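You operate a simulated robot arm through the tools that you are given. There is no shell and no other tool. Be economical: measure what you need, move in short steps, check, and stop when the job is done.

You run a simulated two-armed robot. Do the job below in one go: nothing can be reset, and whatever is moved stays where it is left.

JOB
Fetch the small black ring and set it on the wooden board on the cage. Take the thick teal ring and leave it on top of the yellow filter. Take the thick pink ring and put it on top of the orange float. Put the carton labelled "latch" from the wooden table with the long grey block in the blue crate under the table with the long grey block and the carton labelled "valve" in the low brown carton. Put the green-banded motor on the white board. Fetch the purple filter and set it on the lower shelf under the spares crate. Fetch the small carton marked "feet" and set it on top of the white carton on the wooden table with the long grey block. Do these in any order. Set down upright: carton, green-banded motor, purple filter.

Only the result counts: the job must be done as asked and must still hold three seconds after the hand-in. Knocking over, shifting, dropping, spilling or breaking anything else fails it.

ROBOT AND FRAMES
Two 7-joint arms with fingered hands on one trunk, on a base that drives. Base frame: it is fixed to the floor where the robot stands at the start and does not move with it; the origin is under the middle of the robot, x ahead of it, y to its left, z up; the surface under the hand at the start is at about z = 0.954. Units: m, degrees, N and s.
The left shoulder is at the start at [0.018, 0.209, 1.323], the right one opposite. Places, roughly: blue crate under the table with the long grey bloc [-9.9, -2.5, 0.2]; brown carton, closed carton [-10.25, -2.25, 1]; green-banded motor (16x16x17 cm) [-9.9, 0, 0.8]; low brown carton (30x22 cm) [-8.3, -0.24, 0.7]; lower shelf under the spares crate [-9.8, -0.1, 0.2]; orange float [-10, -2, 1]; purple filter [-8.75, -0.25, 0.75]; small black ring (6x6x2 cm) [0.8, 0, 1]; small carton [-7.5, -0.25, 0.75]; thick pink ring (4x4x4 cm) [-9.7, -2.7, 0.9]; thick teal ring (4x4x4 cm) [-9.7, -2.5, 0.9]; white board (28x20x1 cm) [-9, 0, 0.7]; white carton [-10.25, -2.25, 1]; wooden board on the cage [0.6, -4.5, 0.8]; yellow filter [-10, -1.75, 1]. Payload 5 kg a hand.
Tool frame (each hand has its own): the origin (TCP) lies between the finger pads and is the grasp point; the fingertips stand 0.048 m ahead of it; z points along the fingers, y is the line along which they close. Largest opening 0.16 m; the body of the gripper starts 0.056 m behind the TCP. The gripper is a hand of 4 fingers: y runs from the thumb to the fingers, the wrist lies at [-0.026, -0.142, -0.252] in the tool frame, and closing takes about 1.5 s.
Orientation is that of the tool frame in the base frame, as [roll, pitch, yaw] about the fixed x, y, z axes, in that order (R = Rz(yaw) Ry(pitch) Rx(roll)). With the fingers straight down and the wrist toward the robot, the tool's x, y and z point along [0, 1, 0], [1, 0, 0] and [0, 0, -1] of the base frame.

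CONTROLS
- The arms move only by the tool step_arm. It takes "left_rows", "right_rows" or both (then of equal length, played together; a hand with none holds still); each is a list that holds one entry, the list of rows, each a list of 6 numbers: the shift along the tool's x, y, z in m, then the turn, a rotation vector about the tool's x, y, z in degrees. In form: [[[tx, ty, tz, ax, ay, az], ...]]. A call has 1 to 8 rows; each row shifts and turns the commanded pose from where the row before left it, along the tool's axes as they then stand. "left_gripper" and "right_gripper" are, for a hand that has rows, the closure, from 0 (fully open) to 1 (shut), set as the call begins (left out, the last holds). Rows are played at 5 a second. More than 0.05 m and 8.6 degrees between two rows, or a gripper value outside its range, and nothing of the call is played. Where a pose cannot be reached the arm comes as near as it can. A force on the tool above 40 N (or 10 N above the force at the start of the call, whichever is more), or a blocked arm, ends the call early, and 0.2 s more pass. The fingers move at their own pace (about 0.108 m/s each) and stop on an object; they squeeze with about 31 N. The grip force told is the motor's: it shows also when the fingers shut on nothing. Time passes only in rows, and 0.2 s behind the last, so rows that do not move let the fingers close. It gives the time, the measured TCP pose, the force on the tool (base axes), the opening and the grip force at its end, in the units of the frame above (readings bear some noise), with the torque about the TCP (base axes, N m) and any sound that the robot's microphone picked up, and new pictures: "pictures" is both (left out), scene, wrist or none (wrist: the cameras of the hands that moved).
- Cameras (640 x 400 px; columns grow to the right, rows downward): "scene" is now at [0.0959, 0.0074, 1.5102]; the picture's right is [0.06, -1.00, 0.00], its down [-0.59, -0.03, -0.81] and it looks along [0.81, 0.05, -0.59] (base axes); focal length 253 px, centre (320, 200). "left" rides on the left gripper at [-0.087, -0.133, -0.189] in its tool frame; the picture's right is [-0.83, -0.26, 0.49], its down [0.51, -0.71, 0.49] and it looks along [0.22, 0.66, 0.72] (tool axes); focal length 238 px, centre (320, 200). "right" rides on the right gripper at [0.087, -0.132, -0.189] in its tool frame; the picture's right is [-0.83, 0.26, -0.49], its down [-0.51, -0.71, 0.49] and it looks along [-0.22, 0.66, 0.72] (tool axes); focal length 238 px, centre (320, 200). There is no depth. A picture from a camera that has moved, and an enlarged one, comes with that camera's place and axes in the base frame and with its lens.
- raise_lower(by): slides the trunk up (or, below 0, down) by that many m; the arms and the scene camera ride with it, the base frame stays. It gives what a move gives, with no picture.
- base_move(legs): drives the robot by 1 to 6 legs, each [ahead, left, turn to the left] in m, m and degrees, along the robot's own axes; the way and the turn of a leg run together, so that a leg with both is an arc; at most 1.5 m and 180 degrees a leg. The arms and the cameras ride along, it lands a little off, and it stops where it bumps. It gives what a move gives, and a new picture of the scene camera.
- grasp_type(shape, hand): the hand has 4 fingers and takes this shape, open, in about a second: jaw (thumb against the fingers, like two jaws); tri (thumb and two fingers); tip (a fingertip pinch); poke (one finger out to press); point (the index stretched); flat (the hand flat); cup (the hand cupped); fist (a fist). The gripper value then closes the fingers along that shape, each until it touches; the sizes above hold for jaw. It gives what a move gives, with no picture.
- turn_head(pan, tilt): turns the head with the scene camera to pan (to the left, within 86 degrees either way) and tilt (down, from -29 to 69), counted from straight ahead of the robot. It gives what a move gives, and a new picture of the scene camera.
- enlarge(camera, box): a new picture of the part [left, top, right, bottom] of that camera's present view, enlarged. No time passes.
- job_done(): hands the job in; it is judged then, once.

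Go step by step. Nothing tells you exact positions but the pictures and the camera data: compare them with the known pose of the tool, close in by small moves and look again before you grip or let go. The budget is 483 turns and 360 pictures, counting those below and the enlarged ones. Unless the task says otherwise, let go and move clear before handing in.

The tools are called after ">>>" as a command line: name --argument value ..., lists and objects as JSON in quotes. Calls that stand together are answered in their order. step_arm: Moves the arms, as the interface text tells. Its arguments: {"type":"object","properties":{"left_rows":{"type":"array","items":{"type":"array","items":{"type":"array","items":{"type":"number"}}}},"left_gripper":{"type":"number"},"right_rows":{"type":"array","items":{"type":"array","items":{"type":"array","items":{"type":"number"}}}},"right_gripper":{"type":"number"},"pictures":{"type":"string","enum":["both","scene","wrist","none"]}},"required":[]} The other tools are called the same way: raise_lower (by) slides the trunk up or down; grasp_type (shape, hand) gives the hand a shape; base_move (legs) drives the base; turn_head (pan, tilt) turns the head that bears the scene camera; enlarge (camera, box) takes an enlarged picture of a part of a camera's view; job_done () hands the job in.

At the start:

```text
time_s: 0.0
left_ee_pos: [0.5448, 0.2472, 1.1648]
left_tcp_rot: [179.8, 0.1, 90.0]
left_ft_force: [-1.2, -0.3, 0.2]
left_ft_torque: [0.01, 0.01, 0.02]
left_finger_gap: 0.1594
left_gripper_force: 0.2
left_shape: jaw
right_ee_pos: [0.6145, -0.3097, 1.1265]
right_tcp_rot: [180.0, 0.0, 90.0]
right_ft_force: [-0.6, -0.2, 0.2]
right_ft_torque: [-0.02, 0.01, 0.02]
right_finger_gap: 0.1598
right_gripper_force: 0.0
right_shape: jaw
trunk travel left (down, up): [-0.325, 0.365]
robot x, y, heading: [0.0023, 0.0015, 0.2]
head pan, tilt: [3.3, 36.2]
```

scene: 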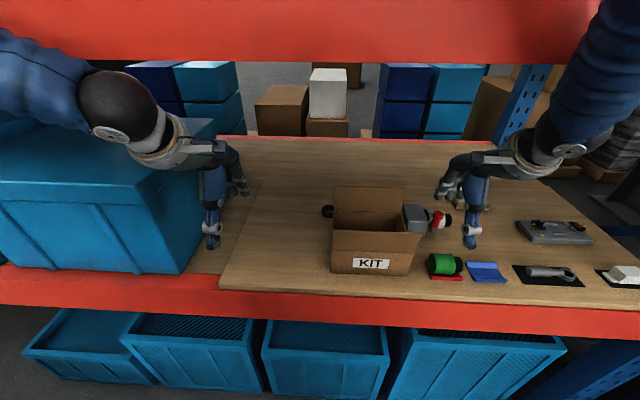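
right: 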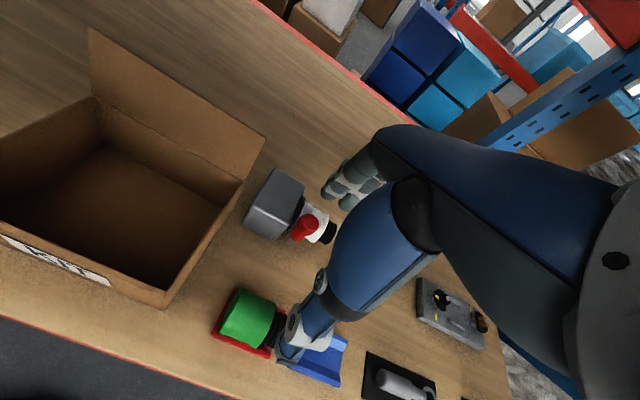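
left: 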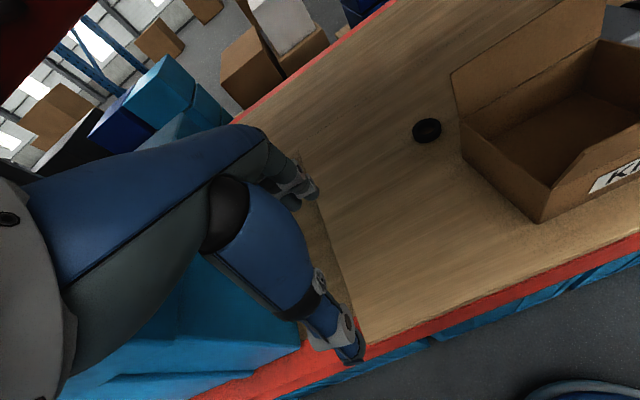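

The black ring sits left of the KIT box at about (0.78, 0.015). I'll bring the left hand above it and look.

>>> step_arm --left_rows '[[[0, 0.04, 0, 0, 0, 0], [0, 0.04, 0, 0, 0, 0], [0, 0.04, 0, 0, 0, 0], [-0.03, 0.04, 0, 0, 0, 0], [-0.035, 0.035, 0, 0, 0, 0], [-0.045, 0.02, 0, 0, 0, 0], [-0.04, 0.02, 0, 0, 0, 0], [-0.04, 0, 0, 0, 0, 0]]]' --left_gripper 0.3

```text
time_s: 1.3
left_ee_pos: [0.6181, 0.2856, 1.1067]
left_tcp_rot: [-173.5, -1.0, 91.2]
left_ft_force: [-19.4, -1.1, -11.5]
left_ft_torque: [-0.34, -2.54, -0.06]
left_finger_gap: 0.1118
left_gripper_force: 0.1
left_shape: jaw
right_ee_pos: [0.6182, -0.2074, 1.126]
right_tcp_rot: [-179.7, 1.9, 94.0]
right_ft_force: [-63.4, -28.1, 31.6]
right_ft_torque: [-0.88, -6.36, -2.97]
right_finger_gap: 0.1583
right_gripper_force: 0.1
right_shape: jaw
trunk travel left (down, up): [-0.325, 0.365]
robot x, y, heading: [-0.0244, 0.0461, 6.4]
head pan, tilt: [3.3, 36.2]
stopped in row 6 (right hand): the force on the tool passed its limit at 66 N (the readings are from after the stop); the commanded pose is now the measured one
camera scene: at [0.0128, 0.0674, 1.5177], right [0.17, -0.99, 0.01], down [-0.55, -0.1, -0.83], along [0.82, 0.13, -0.56], focal length 253 px, centre (320, 200)
camera left: at [0.5088, 0.1938, 1.3071], right [-0.3, -0.83, -0.47], down [-0.77, 0.5, -0.4], along [0.56, 0.24, -0.79], focal length 238 px, centre (320, 200)
```

scene: 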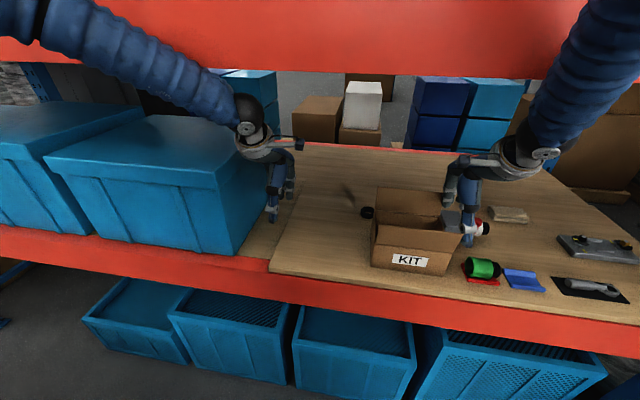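
left: 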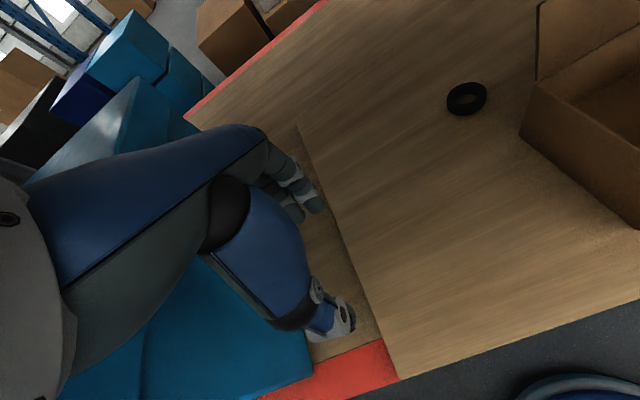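

Something blocked the left arm (probably the upper red beam) and the base was pushed round, bringing the right hand into contact. I'll check the right hand's view and look up before undoing it.

>>> enlarge --camera "right" --box '[0, 0, 640, 400]'

>>> turn_head --pan 25 --tilt 10

```text
1.00 times, centred on (320, 200) of right (not enlarged: the box is as wide or as high as the picture)
camera zoom: at [0.4787, -0.1238, 1.3123], right [0.32, -0.8, 0.51], down [-0.67, -0.57, -0.47], along [0.67, -0.19, -0.72], focal length 238 px, centre (320, 200)
```

zoom: 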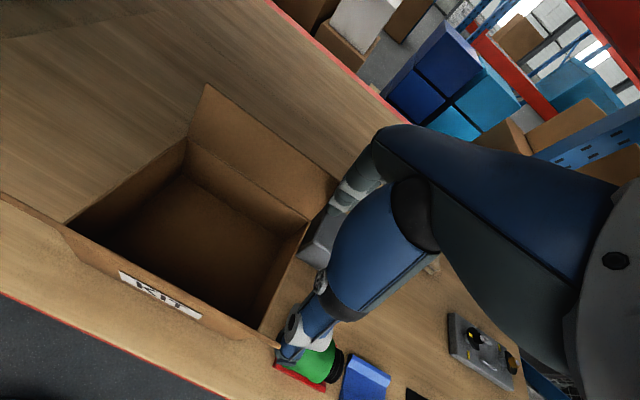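

```text
time_s: 2.2
left_ee_pos: [0.6128, 0.2853, 1.0955]
left_tcp_rot: [-172.6, -1.5, 91.1]
left_ft_force: [-1.1, 1.2, 1.1]
left_ft_torque: [-0.05, -0.03, 0.0]
left_finger_gap: 0.1121
left_gripper_force: 0.2
left_shape: jaw
right_ee_pos: [0.6146, -0.2091, 1.1191]
right_tcp_rot: [-179.0, 1.4, 94.3]
right_ft_force: [-14.7, -27.5, 6.7]
right_ft_torque: [-0.77, -0.22, -2.05]
right_finger_gap: 0.1579
right_gripper_force: 0.0
right_shape: jaw
trunk travel left (down, up): [-0.325, 0.365]
robot x, y, heading: [-0.0206, 0.049, 6.7]
head pan, tilt: [25.0, 10.0]
camera scene: at [0.0403, 0.0996, 1.5521], right [0.52, -0.85, 0.01], down [-0.13, -0.09, -0.99], along [0.84, 0.51, -0.16], focal length 253 px, centre (320, 200)
```

scene: 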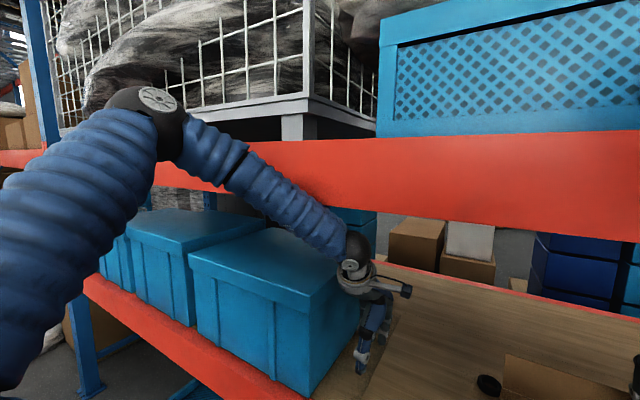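

The elbow met the red upper beam; the right hand is leaning on the KIT box. I move the right hand off the box, and the left slightly back.

>>> step_arm --right_rows '[[[-0.01, 0, 0, 0, 0, 0], [-0.02, -0.005, 0, 0, 0, 0], [-0.02, -0.01, 0, 0, 0, 0]]]' --left_rows '[[[0, -0.01, 0, 0, 0, 0], [0, -0.02, 0, 0, 0, 0], [0, -0.02, 0, 0, 0, 0]]]' --pictures "none"

>>> turn_head --pan -25 --tilt 20

```text
time_s: 2.6
left_ee_pos: [0.6072, 0.2836, 1.0982]
left_tcp_rot: [-172.5, -1.4, 90.7]
left_ft_force: [0.5, 0.2, 0.0]
left_ft_torque: [0.04, 0.01, -0.02]
left_finger_gap: 0.1117
left_gripper_force: 0.0
left_shape: jaw
right_ee_pos: [0.6061, -0.2115, 1.1128]
right_tcp_rot: [-177.7, 2.0, 94.7]
right_ft_force: [-9.1, -22.6, 10.1]
right_ft_torque: [-0.46, -0.53, -1.62]
right_finger_gap: 0.1579
right_gripper_force: 0.1
right_shape: jaw
trunk travel left (down, up): [-0.325, 0.365]
robot x, y, heading: [-0.0249, 0.0448, 6.2]
head pan, tilt: [25.0, 10.0]
stopped in row 2 (right hand): the force on the tool passed its limit at 46 N (the readings are from after the stop); the commanded pose is now the measured one
```

```text
time_s: 3.8
left_ee_pos: [0.6099, 0.2824, 1.0978]
left_tcp_rot: [-172.8, -1.5, 90.5]
left_ft_force: [-0.3, 0.3, 0.0]
left_ft_torque: [-0.03, -0.02, 0.0]
left_finger_gap: 0.112
left_gripper_force: 0.0
left_shape: jaw
right_ee_pos: [0.6094, -0.2114, 1.1133]
right_tcp_rot: [-178.0, 1.8, 94.9]
right_ft_force: [-12.3, -22.9, 4.5]
right_ft_torque: [-0.56, -0.06, -1.65]
right_finger_gap: 0.1577
right_gripper_force: 0.1
right_shape: jaw
trunk travel left (down, up): [-0.325, 0.365]
robot x, y, heading: [-0.0211, 0.0456, 6.1]
head pan, tilt: [-25.0, 20.0]
camera scene: at [0.0554, 0.0262, 1.5373], right [-0.32, -0.95, 0.0], down [-0.31, 0.1, -0.95], along [0.89, -0.31, -0.33], focal length 253 px, centre (320, 200)
```

scene: 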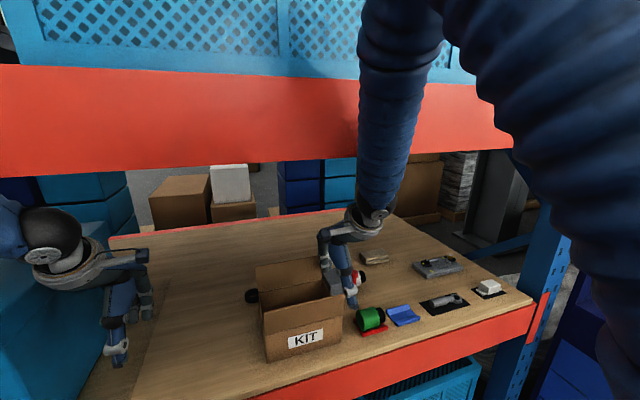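

I look closely at the contact of the right hand.

>>> enlarge --camera "scene" --box '[230, 190, 450, 370]'

>>> enlarge --camera "right" --box '[180, 150, 480, 400]'

```text
2.22 times, centred on (340, 280) of scene
camera zoom: at [0.0554, 0.0262, 1.5373], right [-0.32, -0.95, 0.0], down [-0.31, 0.1, -0.95], along [0.89, -0.31, -0.33], focal length 562 px, centre (276, 22)
```

zoom: 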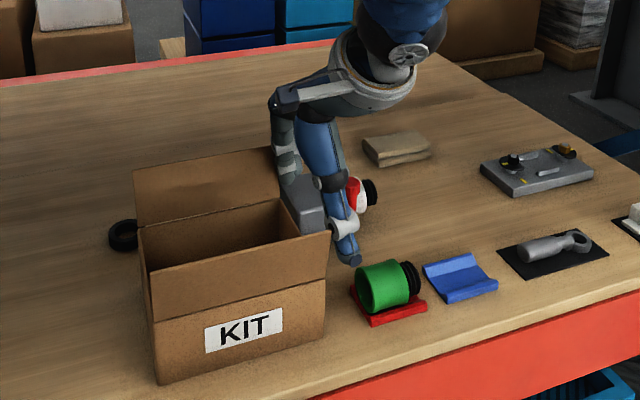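

```text
1.60 times, centred on (330, 275) of right
camera zoom: at [0.4756, -0.1287, 1.3044], right [0.34, -0.79, 0.5], down [-0.68, -0.58, -0.45], along [0.65, -0.19, -0.74], focal length 381 px, centre (304, 80)
```

zoom: 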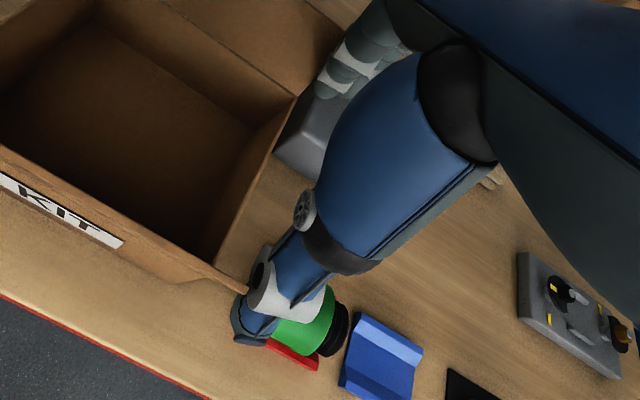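

The right fingers lean on the box's right flap; box has not shifted measurably. I back the base away to the right to free it.

>>> base_move --legs '[[-0.03, -0.05, -2], [-0.2, -0.02, -3]]'

```text
time_s: 6.0
left_ee_pos: [0.4207, 0.1394, 1.0923]
left_tcp_rot: [-172.0, -1.8, 85.8]
left_ft_force: [-0.4, -1.4, 1.5]
left_ft_torque: [0.03, -0.07, 0.0]
left_finger_gap: 0.112
left_gripper_force: 0.2
left_shape: jaw
right_ee_pos: [0.3797, -0.3516, 1.1044]
right_tcp_rot: [-177.5, 1.4, 90.3]
right_ft_force: [-0.5, -0.7, 0.5]
right_ft_torque: [0.01, -0.12, -0.01]
right_finger_gap: 0.1598
right_gripper_force: 0.0
right_shape: jaw
trunk travel left (down, up): [-0.325, 0.365]
robot x, y, heading: [-0.2443, -0.0392, 1.4]
head pan, tilt: [-25.0, 20.0]
camera scene: at [-0.1496, -0.0738, 1.536], right [-0.4, -0.92, 0.0], down [-0.31, 0.14, -0.94], along [0.86, -0.38, -0.34], focal length 253 px, centre (320, 200)
```

scene: 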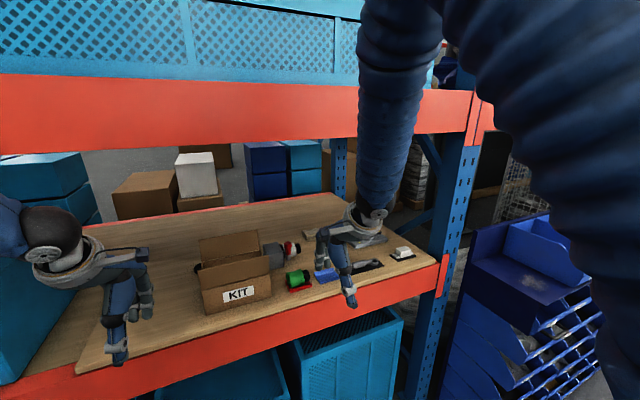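

Clear now. I back fully out, then lower the trunk so the arm will pass under the beam (bottom at about z=1.44).

>>> base_move --legs '[[-0.35, 0, -1.4]]'

>>> raise_lower --by -0.3

>>> step_arm --left_rows '[[[0, 0.03, -0.04, -1, 0, 0], [0, 0.04, -0.03, -2, 0, 0], [0, 0.04, -0.03, -2, 0, 0], [0, 0.04, -0.03, -2, 0, 0], [0, 0.04, -0.03, 0, 0, 0], [0, 0.04, -0.03, 0, 0, 0], [0, 0.0, -0.04, 0, 0, 0], [0, 0.0, -0.04, 0, 0, 0]]]' --left_gripper 0.3

```text
time_s: 8.2
left_ee_pos: [0.0794, 0.1143, 1.0916]
left_tcp_rot: [-172.0, -1.6, 84.2]
left_ft_force: [0.1, 0.7, 0.5]
left_ft_torque: [0.02, -0.06, -0.02]
left_finger_gap: 0.1119
left_gripper_force: 0.0
left_shape: jaw
right_ee_pos: [0.0226, -0.3731, 1.1055]
right_tcp_rot: [-177.6, 1.3, 88.5]
right_ft_force: [-0.6, 0.2, 0.1]
right_ft_torque: [0.0, -0.07, 0.0]
right_finger_gap: 0.1601
right_gripper_force: 0.0
right_shape: jaw
trunk travel left (down, up): [-0.325, 0.365]
robot x, y, heading: [-0.5876, -0.0396, -0.2]
head pan, tilt: [-25.0, 20.0]
camera scene: at [-0.497, -0.0798, 1.5359], right [-0.43, -0.9, 0.0], down [-0.31, 0.15, -0.94], along [0.85, -0.4, -0.34], focal length 253 px, centre (320, 200)
```

scene: 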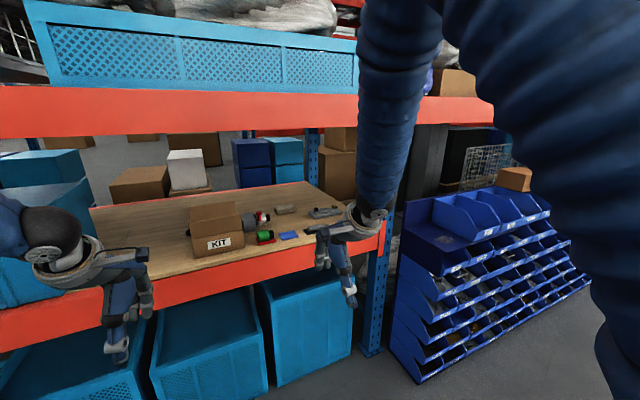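

```text
time_s: 11.2
left_ee_pos: [0.0789, 0.114, 0.793]
left_tcp_rot: [-172.1, -1.7, 84.1]
left_ft_force: [0.0, -0.8, 0.0]
left_ft_torque: [0.04, 0.01, 0.02]
left_finger_gap: 0.1122
left_gripper_force: 0.0
left_shape: jaw
right_ee_pos: [0.024, -0.3736, 0.8044]
right_tcp_rot: [-177.3, 1.2, 88.5]
right_ft_force: [-0.4, -0.9, 0.4]
right_ft_torque: [-0.02, 0.0, -0.01]
right_finger_gap: 0.1598
right_gripper_force: 0.2
right_shape: jaw
trunk travel left (down, up): [-0.025, 0.665]
robot x, y, heading: [-0.5888, -0.0377, -0.4]
head pan, tilt: [-25.0, 20.0]
```

```text
time_s: 13.0
left_ee_pos: [0.3199, 0.0832, 1.044]
left_tcp_rot: [-179.0, -1.7, 84.1]
left_ft_force: [-0.3, -0.6, -0.6]
left_ft_torque: [0.04, -0.06, 0.01]
left_finger_gap: 0.1118
left_gripper_force: 0.1
left_shape: jaw
right_ee_pos: [0.0231, -0.3734, 0.8031]
right_tcp_rot: [-177.5, 1.4, 88.5]
right_ft_force: [-0.6, 0.5, 1.0]
right_ft_torque: [0.02, -0.02, 0.01]
right_finger_gap: 0.1602
right_gripper_force: 0.0
right_shape: jaw
trunk travel left (down, up): [-0.025, 0.665]
robot x, y, heading: [-0.5929, -0.0421, -0.3]
head pan, tilt: [-25.0, 20.0]
camera scene: at [-0.4963, -0.08, 1.2359], right [-0.43, -0.9, 0.0], down [-0.31, 0.15, -0.94], along [0.85, -0.4, -0.34], focal length 253 px, centre (320, 200)
camera left: at [0.1822, 0.0025, 1.2331], right [-0.35, -0.79, -0.51], down [-0.66, 0.59, -0.46], along [0.66, 0.17, -0.73], focal length 238 px, centre (320, 200)
```

scene: 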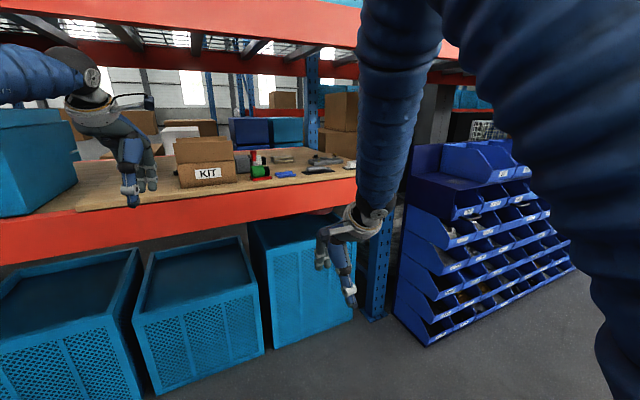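
left: 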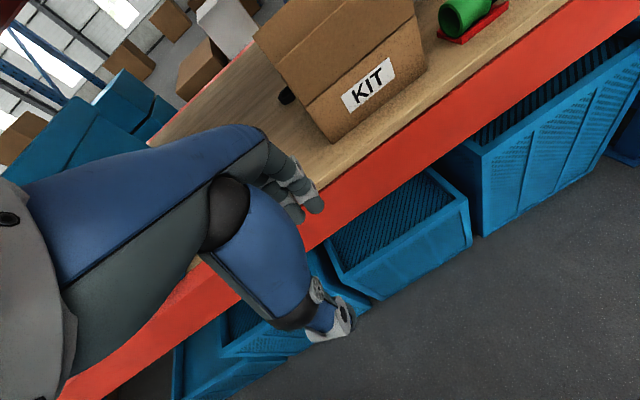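

The left arm now reaches low under the beam. I yaw the left hand so its wrist clears the box's raised flap and pull the right hand up and back out of the way.

>>> step_arm --left_rows '[[[0, 0, 0, 0, 0, 8.4], [0, 0, 0, 0, 0, 8.4], [0, 0, 0, 0, 0, 8.4], [0, 0, 0, 0, 0, 8.4], [0, 0, 0, 0, 0, 6], [0, 0, 0, 0, 0, 0], [0, 0, -0.01, 0, 0, 0], [0, 0, -0.01, 0, 0, 0]]]' --right_rows '[[[0, -0.02, -0.04, 0, 0, 0], [0, -0.02, -0.04, 0, 0, 0], [0, -0.02, -0.04, 0, 0, 0], [0, -0.02, -0.04, 0, 0, 0], [0, -0.02, -0.04, 0, 0, 0], [0, -0.02, -0.04, 0, 0, 0], [0, -0.02, -0.04, 0, 0, 0], [0, -0.02, -0.04, 0, 0, 0]]]' --pictures "none"

>>> turn_head --pan 10 --tilt 15

```text
time_s: 14.8
left_ee_pos: [0.3205, 0.0799, 1.0662]
left_tcp_rot: [-178.7, -1.5, 70.0]
left_ft_force: [-0.3, -0.8, 1.1]
left_ft_torque: [0.07, -0.03, 0.05]
left_finger_gap: 0.1121
left_gripper_force: 0.0
left_shape: jaw
left hand out of reach, approached as far as the arm can: row 3, 4, 5
right_ee_pos: [-0.1213, -0.3585, 1.1293]
right_tcp_rot: [-177.4, 1.4, 88.4]
right_ft_force: [-0.1, -1.1, 0.2]
right_ft_torque: [0.03, -0.07, -0.01]
right_finger_gap: 0.1599
right_gripper_force: 0.1
right_shape: jaw
trunk travel left (down, up): [-0.025, 0.665]
robot x, y, heading: [-0.5915, -0.0401, -0.3]
head pan, tilt: [-25.0, 20.0]
```

```text
time_s: 15.8
left_ee_pos: [0.322, 0.0808, 1.0655]
left_tcp_rot: [-178.7, -1.4, 70.1]
left_ft_force: [0.6, 0.3, -0.2]
left_ft_torque: [-0.02, 0.0, 0.0]
left_finger_gap: 0.1121
left_gripper_force: 0.1
left_shape: jaw
right_ee_pos: [-0.121, -0.3571, 1.1282]
right_tcp_rot: [-177.5, 1.3, 88.5]
right_ft_force: [0.7, 0.0, 0.8]
right_ft_torque: [-0.02, 0.01, 0.02]
right_finger_gap: 0.1597
right_gripper_force: 0.1
right_shape: jaw
trunk travel left (down, up): [-0.025, 0.665]
robot x, y, heading: [-0.5934, -0.0403, -0.4]
head pan, tilt: [10.0, 15.0]
camera scene: at [-0.4883, -0.0244, 1.244], right [0.17, -0.99, 0.0], down [-0.26, -0.04, -0.97], along [0.95, 0.16, -0.26], focal length 253 px, centre (320, 200)
```

scene: 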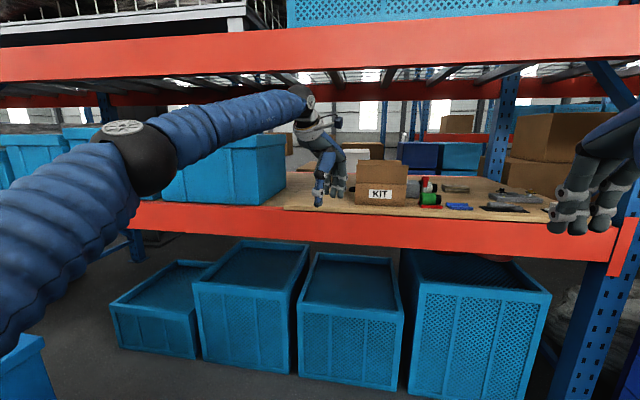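

The view is clear: arm is under the beam height. The hand can't yaw further at this reach, so I'll turn the base instead: shift left and face 20° right.

>>> base_move --legs '[[0, 0.43, -20]]'

```text
time_s: 17.5
left_ee_pos: [0.346, 0.1335, 1.0629]
left_tcp_rot: [-178.5, -1.4, 62.8]
left_ft_force: [0.2, -1.4, -1.4]
left_ft_torque: [0.17, 0.12, -0.01]
left_finger_gap: 0.112
left_gripper_force: 0.0
left_shape: jaw
right_ee_pos: [-0.1529, -0.2444, 1.1309]
right_tcp_rot: [-177.5, 1.4, 81.1]
right_ft_force: [1.4, -1.8, -1.0]
right_ft_torque: [0.16, 0.13, 0.07]
right_finger_gap: 0.16
right_gripper_force: 0.1
right_shape: jaw
trunk travel left (down, up): [-0.025, 0.665]
robot x, y, heading: [-0.5765, 0.1318, -8.0]
head pan, tilt: [10.0, 15.0]
stopped in leg 1: the robot was blocked; the commanded pose is now the measured one
camera scene: at [-0.4717, 0.133, 1.2439], right [0.04, -1.0, 0.0], down [-0.26, -0.01, -0.97], along [0.96, 0.04, -0.26], focal length 253 px, centre (320, 200)
```

scene: 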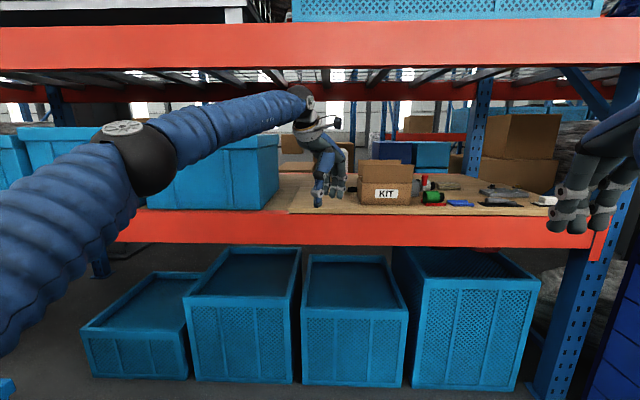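

Something on the left blocked the base; I look there.

>>> turn_head --pan 80 --tilt 45

```text
time_s: 18.9
left_ee_pos: [0.3457, 0.1349, 1.0656]
left_tcp_rot: [-178.7, -1.4, 62.8]
left_ft_force: [0.5, 0.0, -0.4]
left_ft_torque: [0.02, 0.01, -0.01]
left_finger_gap: 0.1121
left_gripper_force: 0.1
left_shape: jaw
right_ee_pos: [-0.1537, -0.2415, 1.1311]
right_tcp_rot: [-177.7, 1.4, 81.1]
right_ft_force: [0.3, 0.0, -0.1]
right_ft_torque: [0.0, 0.0, -0.02]
right_finger_gap: 0.1602
right_gripper_force: 0.1
right_shape: jaw
trunk travel left (down, up): [-0.025, 0.665]
robot x, y, heading: [-0.5762, 0.1287, -8.1]
head pan, tilt: [80.0, 45.0]
camera scene: at [-0.5415, 0.2082, 1.1973], right [0.95, -0.31, 0.0], down [-0.22, -0.67, -0.71], along [0.22, 0.67, -0.71], focal length 253 px, centre (320, 200)
```

scene: 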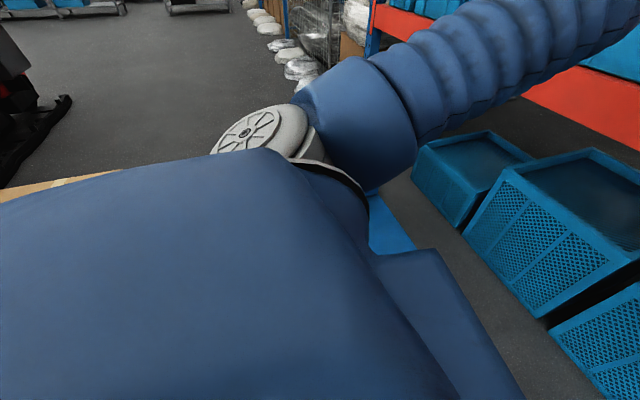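

An obstacle stands on the left, so I'll stay at y≈0.1, turn a bit less, swing the arm slightly left to pass the box, then drive in.

>>> step_arm --left_rows '[[[0.036, -0.02, 0, 0, 0, 0], [0.036, -0.02, 0, 0, 0, 0]]]' --pictures "none"

>>> turn_head --pan 10 --tilt 25

>>> base_move --legs '[[0, -0.03, -5], [0.4, 0.09, 0]]'

```text
time_s: 19.5
left_ee_pos: [0.3402, 0.216, 1.0642]
left_tcp_rot: [-178.6, -1.3, 62.6]
left_ft_force: [0.0, -0.2, -0.4]
left_ft_torque: [0.05, -0.02, 0.01]
left_finger_gap: 0.1122
left_gripper_force: 0.0
left_shape: jaw
right_ee_pos: [-0.1536, -0.2412, 1.1318]
right_tcp_rot: [-177.8, 1.6, 81.2]
right_ft_force: [-0.2, 1.0, 0.0]
right_ft_torque: [-0.1, 0.01, 0.0]
right_finger_gap: 0.1597
right_gripper_force: 0.0
right_shape: jaw
trunk travel left (down, up): [-0.025, 0.665]
robot x, y, heading: [-0.5795, 0.1311, -7.8]
head pan, tilt: [80.0, 45.0]
```

```text
time_s: 20.9
left_ee_pos: [0.3423, 0.2167, 1.0654]
left_tcp_rot: [-178.6, -1.3, 62.7]
left_ft_force: [0.0, 0.7, -0.1]
left_ft_torque: [0.0, -0.01, -0.02]
left_finger_gap: 0.1119
left_gripper_force: 0.2
left_shape: jaw
right_ee_pos: [-0.1539, -0.2417, 1.1308]
right_tcp_rot: [-177.8, 1.5, 81.1]
right_ft_force: [-0.1, 0.5, 0.3]
right_ft_torque: [-0.05, 0.0, -0.05]
right_finger_gap: 0.1599
right_gripper_force: 0.1
right_shape: jaw
trunk travel left (down, up): [-0.025, 0.665]
robot x, y, heading: [-0.5797, 0.1342, -7.9]
head pan, tilt: [10.0, 25.0]
camera scene: at [-0.4744, 0.1343, 1.2278], right [0.04, -1.0, 0.0], down [-0.42, -0.02, -0.91], along [0.91, 0.03, -0.42], focal length 253 px, centre (320, 200)
```

scene: 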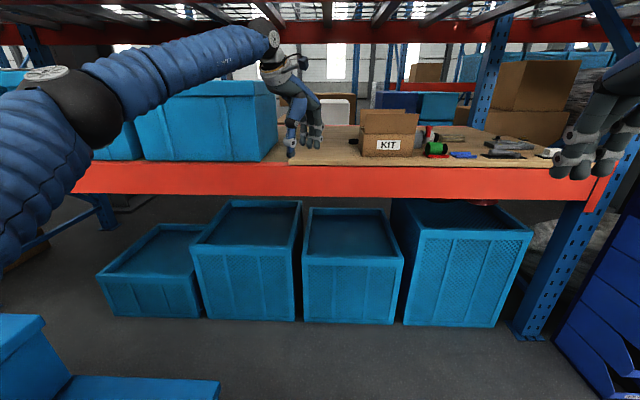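

```text
time_s: 24.0
left_ee_pos: [0.7609, 0.0926, 1.0632]
left_tcp_rot: [-178.4, -1.4, 57.2]
left_ft_force: [0.8, -0.6, -0.7]
left_ft_torque: [0.0, 0.08, 0.0]
left_finger_gap: 0.1121
left_gripper_force: 0.0
left_shape: jaw
right_ee_pos: [0.2241, -0.3157, 1.132]
right_tcp_rot: [-177.8, 1.6, 75.6]
right_ft_force: [0.2, 0.9, -0.3]
right_ft_torque: [0.01, 0.04, 0.0]
right_finger_gap: 0.1599
right_gripper_force: 0.1
right_shape: jaw
trunk travel left (down, up): [-0.025, 0.665]
robot x, y, heading: [-0.1636, 0.0993, -13.3]
head pan, tilt: [10.0, 25.0]
camera scene: at [-0.0594, 0.0891, 1.2277], right [-0.06, -1.0, 0.0], down [-0.42, 0.03, -0.91], along [0.9, -0.05, -0.42], focal length 253 px, centre (320, 200)
```

scene: 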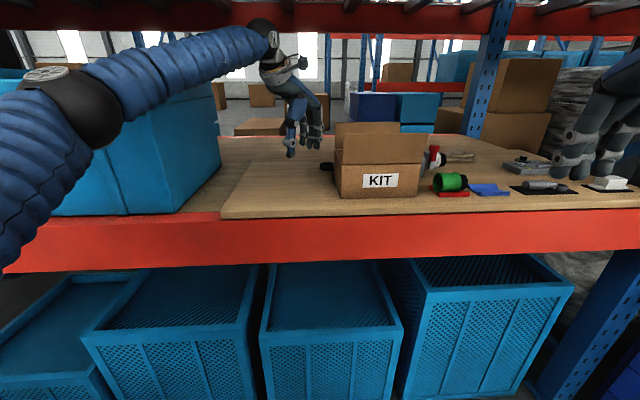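

Hand is beside the ring, under the beam. I check with the wrist camera.

>>> enlarge --camera "left" --box '[0, 0, 640, 400]'

>>> enlarge --camera "scene" --box '[240, 60, 480, 210]'

```text
1.00 times, centred on (320, 200) of left (not enlarged: the box is as wide or as high as the picture)
camera zoom: at [0.6039, 0.085, 1.2534], right [-0.67, -0.55, -0.5], down [-0.33, 0.83, -0.46], along [0.66, -0.15, -0.73], focal length 238 px, centre (320, 200)
```

zoom: 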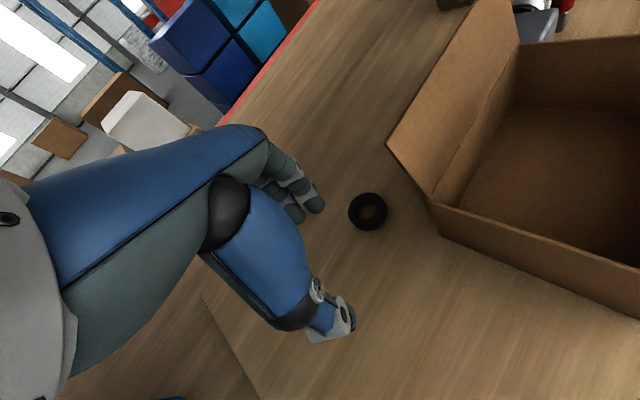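

```text
2.67 times, centred on (360, 135) of scene
camera zoom: at [-0.0594, 0.0891, 1.2277], right [-0.06, -1.0, 0.0], down [-0.42, 0.03, -0.91], along [0.9, -0.05, -0.42], focal length 674 px, centre (213, 373)
```

zoom: 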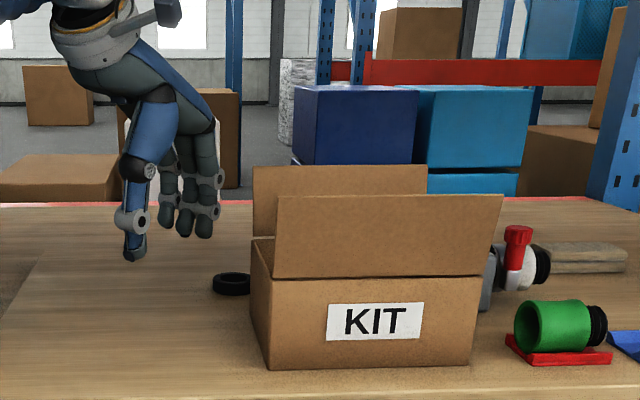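

Ring at about (0.778, 0.013). I try to yaw the hand a bit more, so the palm clears the box flap, while shifting toward the ring.

>>> step_arm --left_rows '[[[0.01, -0.01, 0, 0, 0, 6], [0, 0, 0, 0, 0, 6]]]' --pictures "none"

```text
time_s: 24.6
left_ee_pos: [0.7599, 0.0933, 1.0654]
left_tcp_rot: [-178.7, -1.4, 57.3]
left_ft_force: [-0.8, 0.1, -0.3]
left_ft_torque: [0.01, 0.0, 0.02]
left_finger_gap: 0.1121
left_gripper_force: 0.1
left_shape: jaw
left hand out of reach, approached as far as the arm can: row 1, 2
right_ee_pos: [0.2237, -0.3175, 1.1315]
right_tcp_rot: [-177.7, 1.5, 75.6]
right_ft_force: [0.4, -0.1, -0.3]
right_ft_torque: [0.0, 0.0, 0.0]
right_finger_gap: 0.16
right_gripper_force: 0.0
right_shape: jaw
trunk travel left (down, up): [-0.025, 0.665]
robot x, y, heading: [-0.165, 0.0951, -13.2]
head pan, tilt: [10.0, 25.0]
```

At its yaw limit, so I tilt the hand slightly left instead and approach the ring from the left-rear side.

>>> step_arm --left_rows '[[[0, 0.03, 0, 0, -4, -6], [0, 0.03, 0, 0, -4, -6], [-0.02, 0, 0, 0, 0, 0], [-0.02, 0, 0, 0, 0, 0]]]' --pictures "wrist"

```text
time_s: 25.6
left_ee_pos: [0.7944, 0.024, 1.0661]
left_tcp_rot: [-178.1, 6.3, 69.4]
left_ft_force: [0.0, -1.3, 0.1]
left_ft_torque: [0.03, 0.03, 0.01]
left_finger_gap: 0.1124
left_gripper_force: 0.0
left_shape: jaw
left hand out of reach, approached as far as the arm can: row 2
right_ee_pos: [0.224, -0.3169, 1.1313]
right_tcp_rot: [-177.7, 1.4, 75.6]
right_ft_force: [0.7, -0.1, 0.2]
right_ft_torque: [0.08, 0.02, 0.02]
right_finger_gap: 0.1601
right_gripper_force: 0.0
right_shape: jaw
trunk travel left (down, up): [-0.025, 0.665]
robot x, y, heading: [-0.1609, 0.0952, -13.3]
head pan, tilt: [10.0, 25.0]
camera left: at [0.6534, 0.0063, 1.2663], right [-0.57, -0.73, -0.38], down [-0.52, 0.68, -0.52], along [0.64, -0.09, -0.76], focal length 238 px, centre (320, 200)
```

left: 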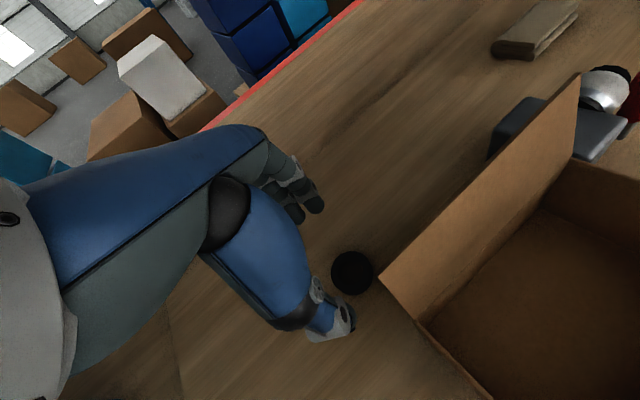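

>>> step_arm --left_rows '[[[0, -0.01, 0, 0, 0, 6], [0, 0, 0, 0, 0, 6]]]' --pictures "wrist"

```text
time_s: 26.2
left_ee_pos: [0.7846, 0.0282, 1.065]
left_tcp_rot: [-178.7, 6.6, 63.3]
left_ft_force: [-0.6, -0.2, 0.1]
left_ft_torque: [0.02, 0.0, 0.0]
left_finger_gap: 0.1122
left_gripper_force: 0.1
left_shape: jaw
left hand out of reach, approached as far as the arm can: row 2
right_ee_pos: [0.223, -0.3172, 1.1311]
right_tcp_rot: [-177.6, 1.5, 75.7]
right_ft_force: [0.0, -0.3, -0.3]
right_ft_torque: [0.02, -0.05, 0.01]
right_finger_gap: 0.1599
right_gripper_force: 0.0
right_shape: jaw
trunk travel left (down, up): [-0.025, 0.665]
robot x, y, heading: [-0.1618, 0.0939, -13.4]
head pan, tilt: [10.0, 25.0]
camera left: at [0.6405, 0.0275, 1.2652], right [-0.64, -0.67, -0.38], down [-0.44, 0.72, -0.53], along [0.63, -0.17, -0.76], focal length 238 px, centre (320, 200)
```

left: 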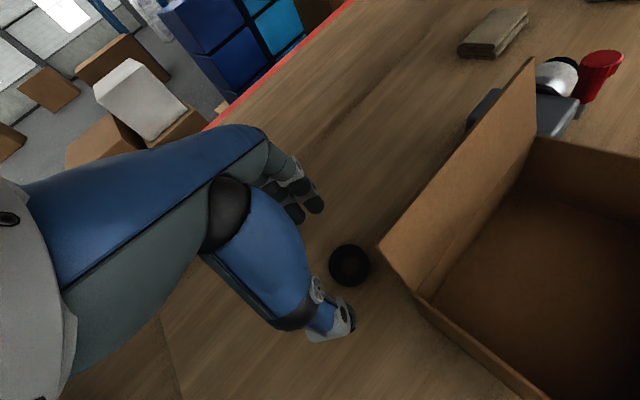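

Now I lower onto the ring carefully.

>>> step_arm --left_rows '[[[-0.003, 0, 0.01, 0, 0, 0], [-0.003, 0, 0.015, 0, 0, 0], [0, 0, 0.015, 0, 0, 0], [0, 0, 0.012, 0, 0, 0], [0, 0, 0.005, 0, 0, 0]]]' --pictures "both"

```text
time_s: 27.4
left_ee_pos: [0.7801, 0.0201, 1.0103]
left_tcp_rot: [-178.7, 6.5, 63.4]
left_ft_force: [0.5, -0.6, -0.7]
left_ft_torque: [0.01, 0.03, 0.02]
left_finger_gap: 0.1123
left_gripper_force: 0.0
left_shape: jaw
right_ee_pos: [0.2229, -0.3152, 1.1319]
right_tcp_rot: [-177.7, 1.5, 75.7]
right_ft_force: [0.7, 0.6, 1.0]
right_ft_torque: [0.01, 0.0, 0.0]
right_finger_gap: 0.1602
right_gripper_force: 0.1
right_shape: jaw
trunk travel left (down, up): [-0.025, 0.665]
robot x, y, heading: [-0.166, 0.0948, -13.5]
head pan, tilt: [10.0, 25.0]
camera scene: at [-0.0601, 0.0892, 1.2278], right [-0.06, -1.0, 0.0], down [-0.42, 0.03, -0.91], along [0.9, -0.05, -0.42], focal length 253 px, centre (320, 200)
camera left: at [0.6362, 0.0199, 1.2098], right [-0.64, -0.67, -0.38], down [-0.44, 0.72, -0.53], along [0.63, -0.17, -0.76], focal length 238 px, centre (320, 200)
```

scene: 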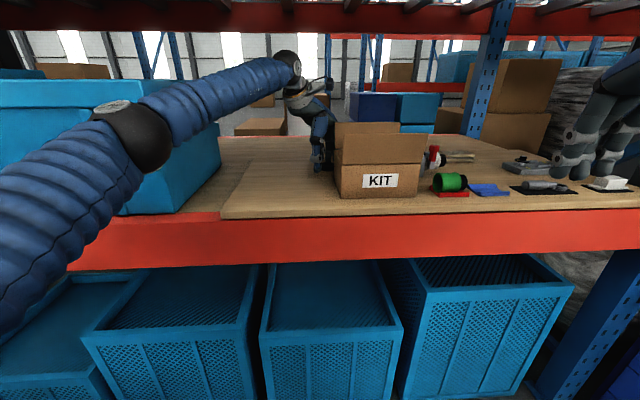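
left: 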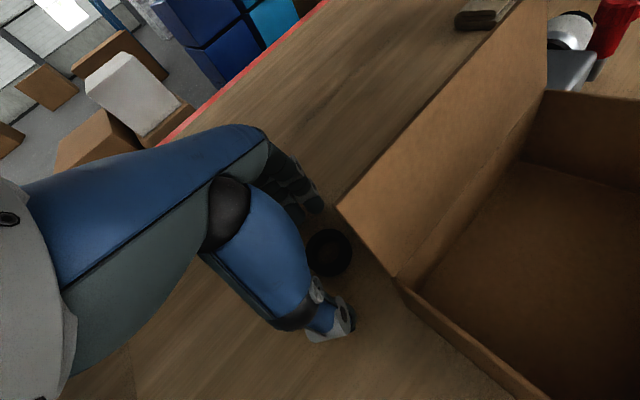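

Ring is centred between thumb and fingers. I close.

>>> step_arm --left_rows '[[[0, 0, 0.002, 0, 0, 0], [0, 0, 0, 0, 0, 0], [0, 0, 0, 0, 0, 0], [0, 0, 0, 0, 0, 0], [0, 0, 0, 0, 0, 0], [0, 0, 0, 0, 0, 0]]]' --left_gripper 0.9 --pictures "wrist"

```text
time_s: 28.8
left_ee_pos: [0.7788, 0.0199, 1.0073]
left_tcp_rot: [-178.6, 6.4, 63.5]
left_ft_force: [0.3, 0.3, 0.1]
left_ft_torque: [0.0, 0.01, 0.04]
left_finger_gap: 0.0418
left_gripper_force: 30.5
left_shape: jaw
right_ee_pos: [0.2229, -0.3164, 1.1322]
right_tcp_rot: [-177.7, 1.5, 75.7]
right_ft_force: [0.3, 0.6, 1.0]
right_ft_torque: [0.03, 0.0, -0.03]
right_finger_gap: 0.1599
right_gripper_force: 0.0
right_shape: jaw
trunk travel left (down, up): [-0.025, 0.665]
robot x, y, heading: [-0.1638, 0.097, -13.5]
head pan, tilt: [10.0, 25.0]
camera left: at [0.6358, 0.0195, 1.2072], right [-0.64, -0.67, -0.38], down [-0.44, 0.72, -0.53], along [0.63, -0.17, -0.76], focal length 238 px, centre (320, 200)
```

left: 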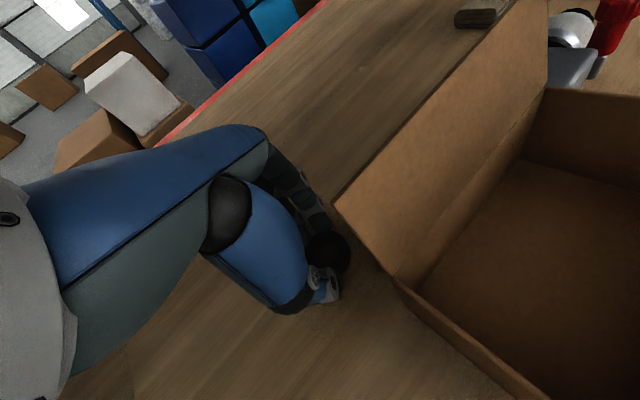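

The gap (4.2 cm) is less than the ring's 6 cm, so it's held off-centre. I reopen, shift 1 cm toward the ring, and regrip.

>>> step_arm --left_rows '[[[0, 0, 0, 0, 0, 0], [0, 0, 0, 0, 0, 0], [0, 0, 0, 0, 0, 0], [-0.006, 0, 0, 0, 0, 0], [-0.006, 0, 0, 0, 0, 0]]]' --left_gripper 0.4 --pictures "wrist"

>>> step_arm --left_rows '[[[0, 0, 0, 0, 0, 0], [0, 0, 0, 0, 0, 0], [0, 0, 0, 0, 0, 0], [0, 0, 0, 0, 0, 0], [0, 0, 0, 0, 0, 0], [0, 0, 0, 0, 0, 0]]]' --left_gripper 0.9 --pictures "wrist"

```text
time_s: 30.0
left_ee_pos: [0.7741, 0.009, 1.0089]
left_tcp_rot: [-178.7, 6.5, 63.5]
left_ft_force: [-0.1, -0.5, 0.5]
left_ft_torque: [-0.02, -0.08, 0.06]
left_finger_gap: 0.0951
left_gripper_force: 0.1
left_shape: jaw
right_ee_pos: [0.223, -0.3154, 1.1311]
right_tcp_rot: [-177.7, 1.5, 75.5]
right_ft_force: [-0.3, 0.5, 1.3]
right_ft_torque: [-0.01, -0.02, 0.0]
right_finger_gap: 0.1599
right_gripper_force: 0.1
right_shape: jaw
trunk travel left (down, up): [-0.025, 0.665]
robot x, y, heading: [-0.1649, 0.0912, -13.6]
head pan, tilt: [10.0, 25.0]
camera left: at [0.6301, 0.0077, 1.2078], right [-0.64, -0.67, -0.38], down [-0.44, 0.72, -0.53], along [0.63, -0.17, -0.76], focal length 238 px, centre (320, 200)
```

left: 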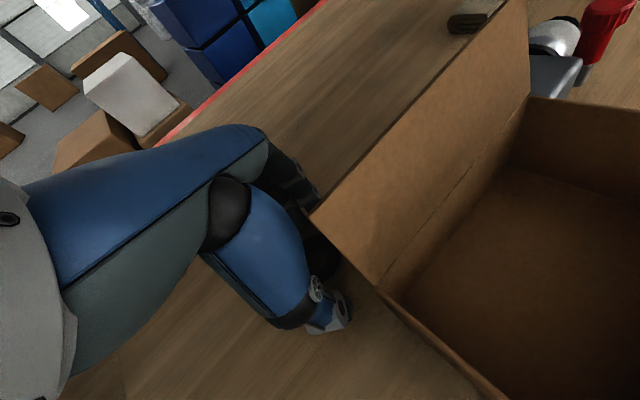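

```text
time_s: 31.4
left_ee_pos: [0.7739, 0.0092, 1.0084]
left_tcp_rot: [-178.7, 6.6, 63.4]
left_ft_force: [0.8, 0.0, 0.7]
left_ft_torque: [0.03, 0.03, 0.02]
left_finger_gap: 0.0394
left_gripper_force: 30.8
left_shape: jaw
right_ee_pos: [0.2225, -0.3163, 1.1313]
right_tcp_rot: [-177.7, 1.5, 75.6]
right_ft_force: [0.3, 1.0, 0.0]
right_ft_torque: [0.0, -0.02, -0.01]
right_finger_gap: 0.16
right_gripper_force: 0.1
right_shape: jaw
trunk travel left (down, up): [-0.025, 0.665]
robot x, y, heading: [-0.1633, 0.0964, -13.4]
head pan, tilt: [10.0, 25.0]
camera left: at [0.6301, 0.0078, 1.2077], right [-0.64, -0.67, -0.38], down [-0.44, 0.72, -0.53], along [0.63, -0.17, -0.76], focal length 238 px, centre (320, 200)
```

left: 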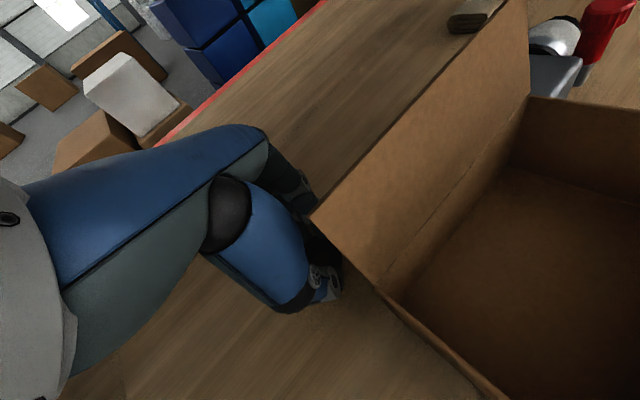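

The gap is probably measured above the tips. I test-lift a few cm, moving slightly away from the flap.

>>> step_arm --left_rows '[[[0.002, 0, -0.015, 0, 0, 0], [0.008, 0.005, -0.015, 0, 0, 0], [0.02, 0.01, -0.02, 0, 0, 0], [0.03, 0.01, -0.01, 0, 0, 0], [0.03, 0.0, -0.005, 0, 0, 0]]]' --pictures "both"

```text
time_s: 32.6
left_ee_pos: [0.798, 0.0434, 1.0435]
left_tcp_rot: [-178.9, 6.5, 63.7]
left_ft_force: [0.8, 0.8, 0.0]
left_ft_torque: [-0.06, 0.02, -0.03]
left_finger_gap: 0.0393
left_gripper_force: 30.8
left_shape: jaw
left hand out of reach, approached as far as the arm can: row 3, 4, 5
right_ee_pos: [0.2237, -0.3149, 1.1306]
right_tcp_rot: [-177.7, 1.5, 75.6]
right_ft_force: [1.0, 0.4, 0.1]
right_ft_torque: [-0.02, 0.07, -0.01]
right_finger_gap: 0.16
right_gripper_force: 0.0
right_shape: jaw
trunk travel left (down, up): [-0.025, 0.665]
robot x, y, heading: [-0.1656, 0.0945, -13.2]
head pan, tilt: [10.0, 25.0]
camera scene: at [-0.06, 0.0895, 1.2278], right [-0.06, -1.0, 0.0], down [-0.42, 0.03, -0.91], along [0.9, -0.05, -0.42], focal length 253 px, centre (320, 200)
camera left: at [0.6539, 0.0418, 1.2425], right [-0.63, -0.67, -0.38], down [-0.45, 0.72, -0.53], along [0.63, -0.16, -0.76], focal length 238 px, centre (320, 200)
```

scene: 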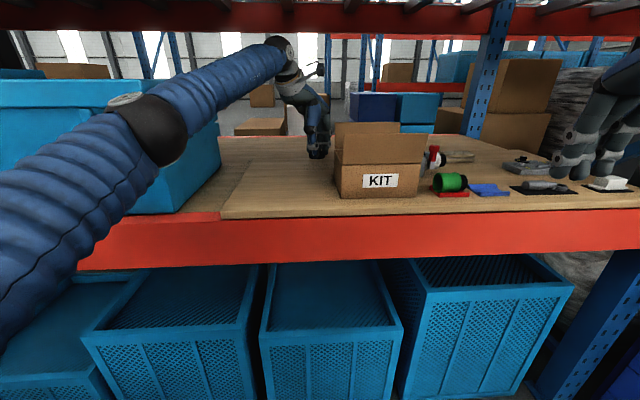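
left: 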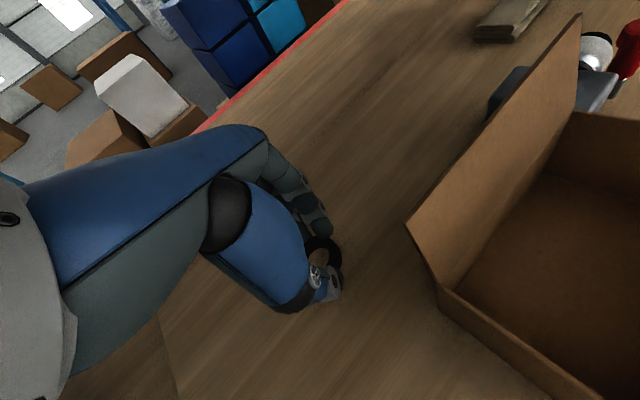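

Ring is lifted. I draw the hand back-left away from the box, then back the base out.

>>> step_arm --left_rows '[[[0, -0.03, 0, 0, 0, 0], [0, -0.03, 0, 0, 0, 0], [0, -0.03, 0, 0, 0, 0], [0.02, -0.03, 0, 0, 0, 0]]]' --pictures "none"

>>> base_move --legs '[[-0.45, -0.11, 0]]'

```text
time_s: 33.6
left_ee_pos: [0.6979, 0.1167, 1.0447]
left_tcp_rot: [-178.8, 6.6, 63.5]
left_ft_force: [-0.5, 0.3, -1.0]
left_ft_torque: [0.02, -0.02, -0.03]
left_finger_gap: 0.0396
left_gripper_force: 31.0
left_shape: jaw
right_ee_pos: [0.2237, -0.3143, 1.1335]
right_tcp_rot: [-177.9, 1.7, 75.7]
right_ft_force: [0.2, 1.1, 0.2]
right_ft_torque: [-0.13, 0.0, 0.01]
right_finger_gap: 0.1601
right_gripper_force: 0.1
right_shape: jaw
trunk travel left (down, up): [-0.025, 0.665]
robot x, y, heading: [-0.1636, 0.0969, -13.6]
head pan, tilt: [10.0, 25.0]
```

```text
time_s: 36.4
left_ee_pos: [0.2345, 0.1252, 1.0472]
left_tcp_rot: [-178.9, 6.5, 64.6]
left_ft_force: [-0.6, 0.8, -0.1]
left_ft_torque: [0.04, -0.07, 0.04]
left_finger_gap: 0.0391
left_gripper_force: 31.3
left_shape: jaw
right_ee_pos: [-0.231, -0.3165, 1.132]
right_tcp_rot: [-177.8, 1.5, 76.9]
right_ft_force: [-0.4, 0.2, 0.7]
right_ft_torque: [-0.01, -0.09, -0.03]
right_finger_gap: 0.16
right_gripper_force: 0.1
right_shape: jaw
trunk travel left (down, up): [-0.025, 0.665]
robot x, y, heading: [-0.623, 0.0868, -12.1]
head pan, tilt: [10.0, 25.0]
camera scene: at [-0.5231, 0.0825, 1.2279], right [-0.04, -1.0, 0.0], down [-0.42, 0.02, -0.91], along [0.91, -0.04, -0.42], focal length 253 px, centre (320, 200)
```

scene: 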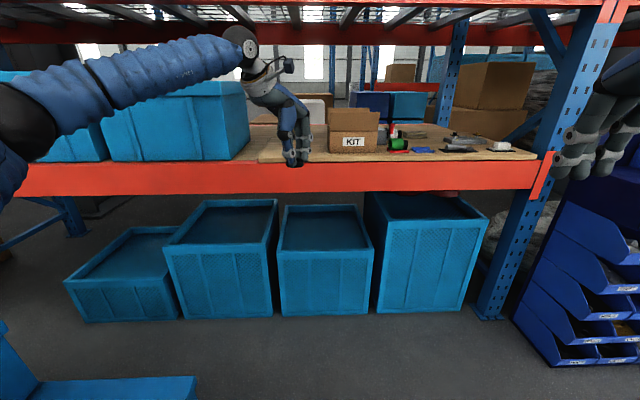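

Out with the ring. I raise the trunk a bit, then turn right toward the cage at (0.6, -4.5).

>>> raise_lower --by 0.15

>>> base_move --legs '[[0, -0.1, -40], [0, 0, -38]]'

```text
time_s: 38.1
left_ee_pos: [0.2373, 0.1247, 1.1947]
left_tcp_rot: [-178.7, 6.5, 64.6]
left_ft_force: [0.3, -1.2, 0.1]
left_ft_torque: [-0.04, 0.03, 0.03]
left_finger_gap: 0.0395
left_gripper_force: 31.1
left_shape: jaw
right_ee_pos: [-0.2315, -0.3167, 1.2813]
right_tcp_rot: [-177.7, 1.4, 76.9]
right_ft_force: [0.1, 0.7, 0.4]
right_ft_torque: [-0.01, 0.02, -0.03]
right_finger_gap: 0.1602
right_gripper_force: 0.0
right_shape: jaw
trunk travel left (down, up): [-0.175, 0.515]
robot x, y, heading: [-0.6242, 0.0876, -12.4]
head pan, tilt: [10.0, 25.0]
```

```text
time_s: 42.1
left_ee_pos: [-0.4567, -0.8259, 1.1957]
left_tcp_rot: [-178.8, 6.4, -13.1]
left_ft_force: [-0.8, -0.2, -0.4]
left_ft_torque: [-0.01, -0.1, 0.02]
left_finger_gap: 0.0395
left_gripper_force: 30.8
left_shape: jaw
right_ee_pos: [-0.9876, -0.4658, 1.2807]
right_tcp_rot: [-177.7, 1.5, -0.8]
right_ft_force: [-0.2, 0.5, -0.4]
right_ft_torque: [0.0, -0.09, -0.01]
right_finger_gap: 0.16
right_gripper_force: 0.0
right_shape: jaw
trunk travel left (down, up): [-0.175, 0.515]
robot x, y, heading: [-0.6762, 0.0046, -89.8]
head pan, tilt: [10.0, 25.0]
camera scene: at [-0.66, -0.0932, 1.3778], right [-0.98, -0.17, 0.0], down [-0.07, 0.42, -0.91], along [0.16, -0.89, -0.42], focal length 253 px, centre (320, 200)
```

scene: 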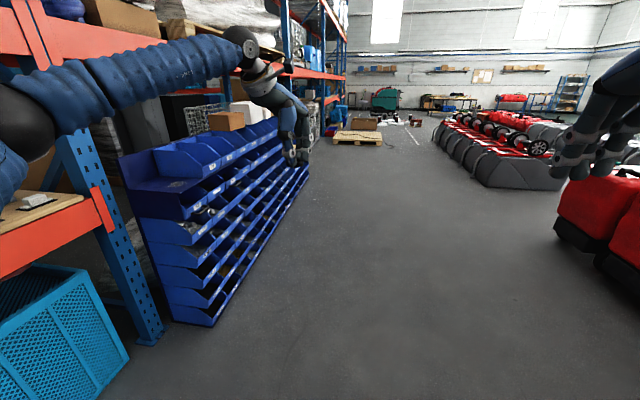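

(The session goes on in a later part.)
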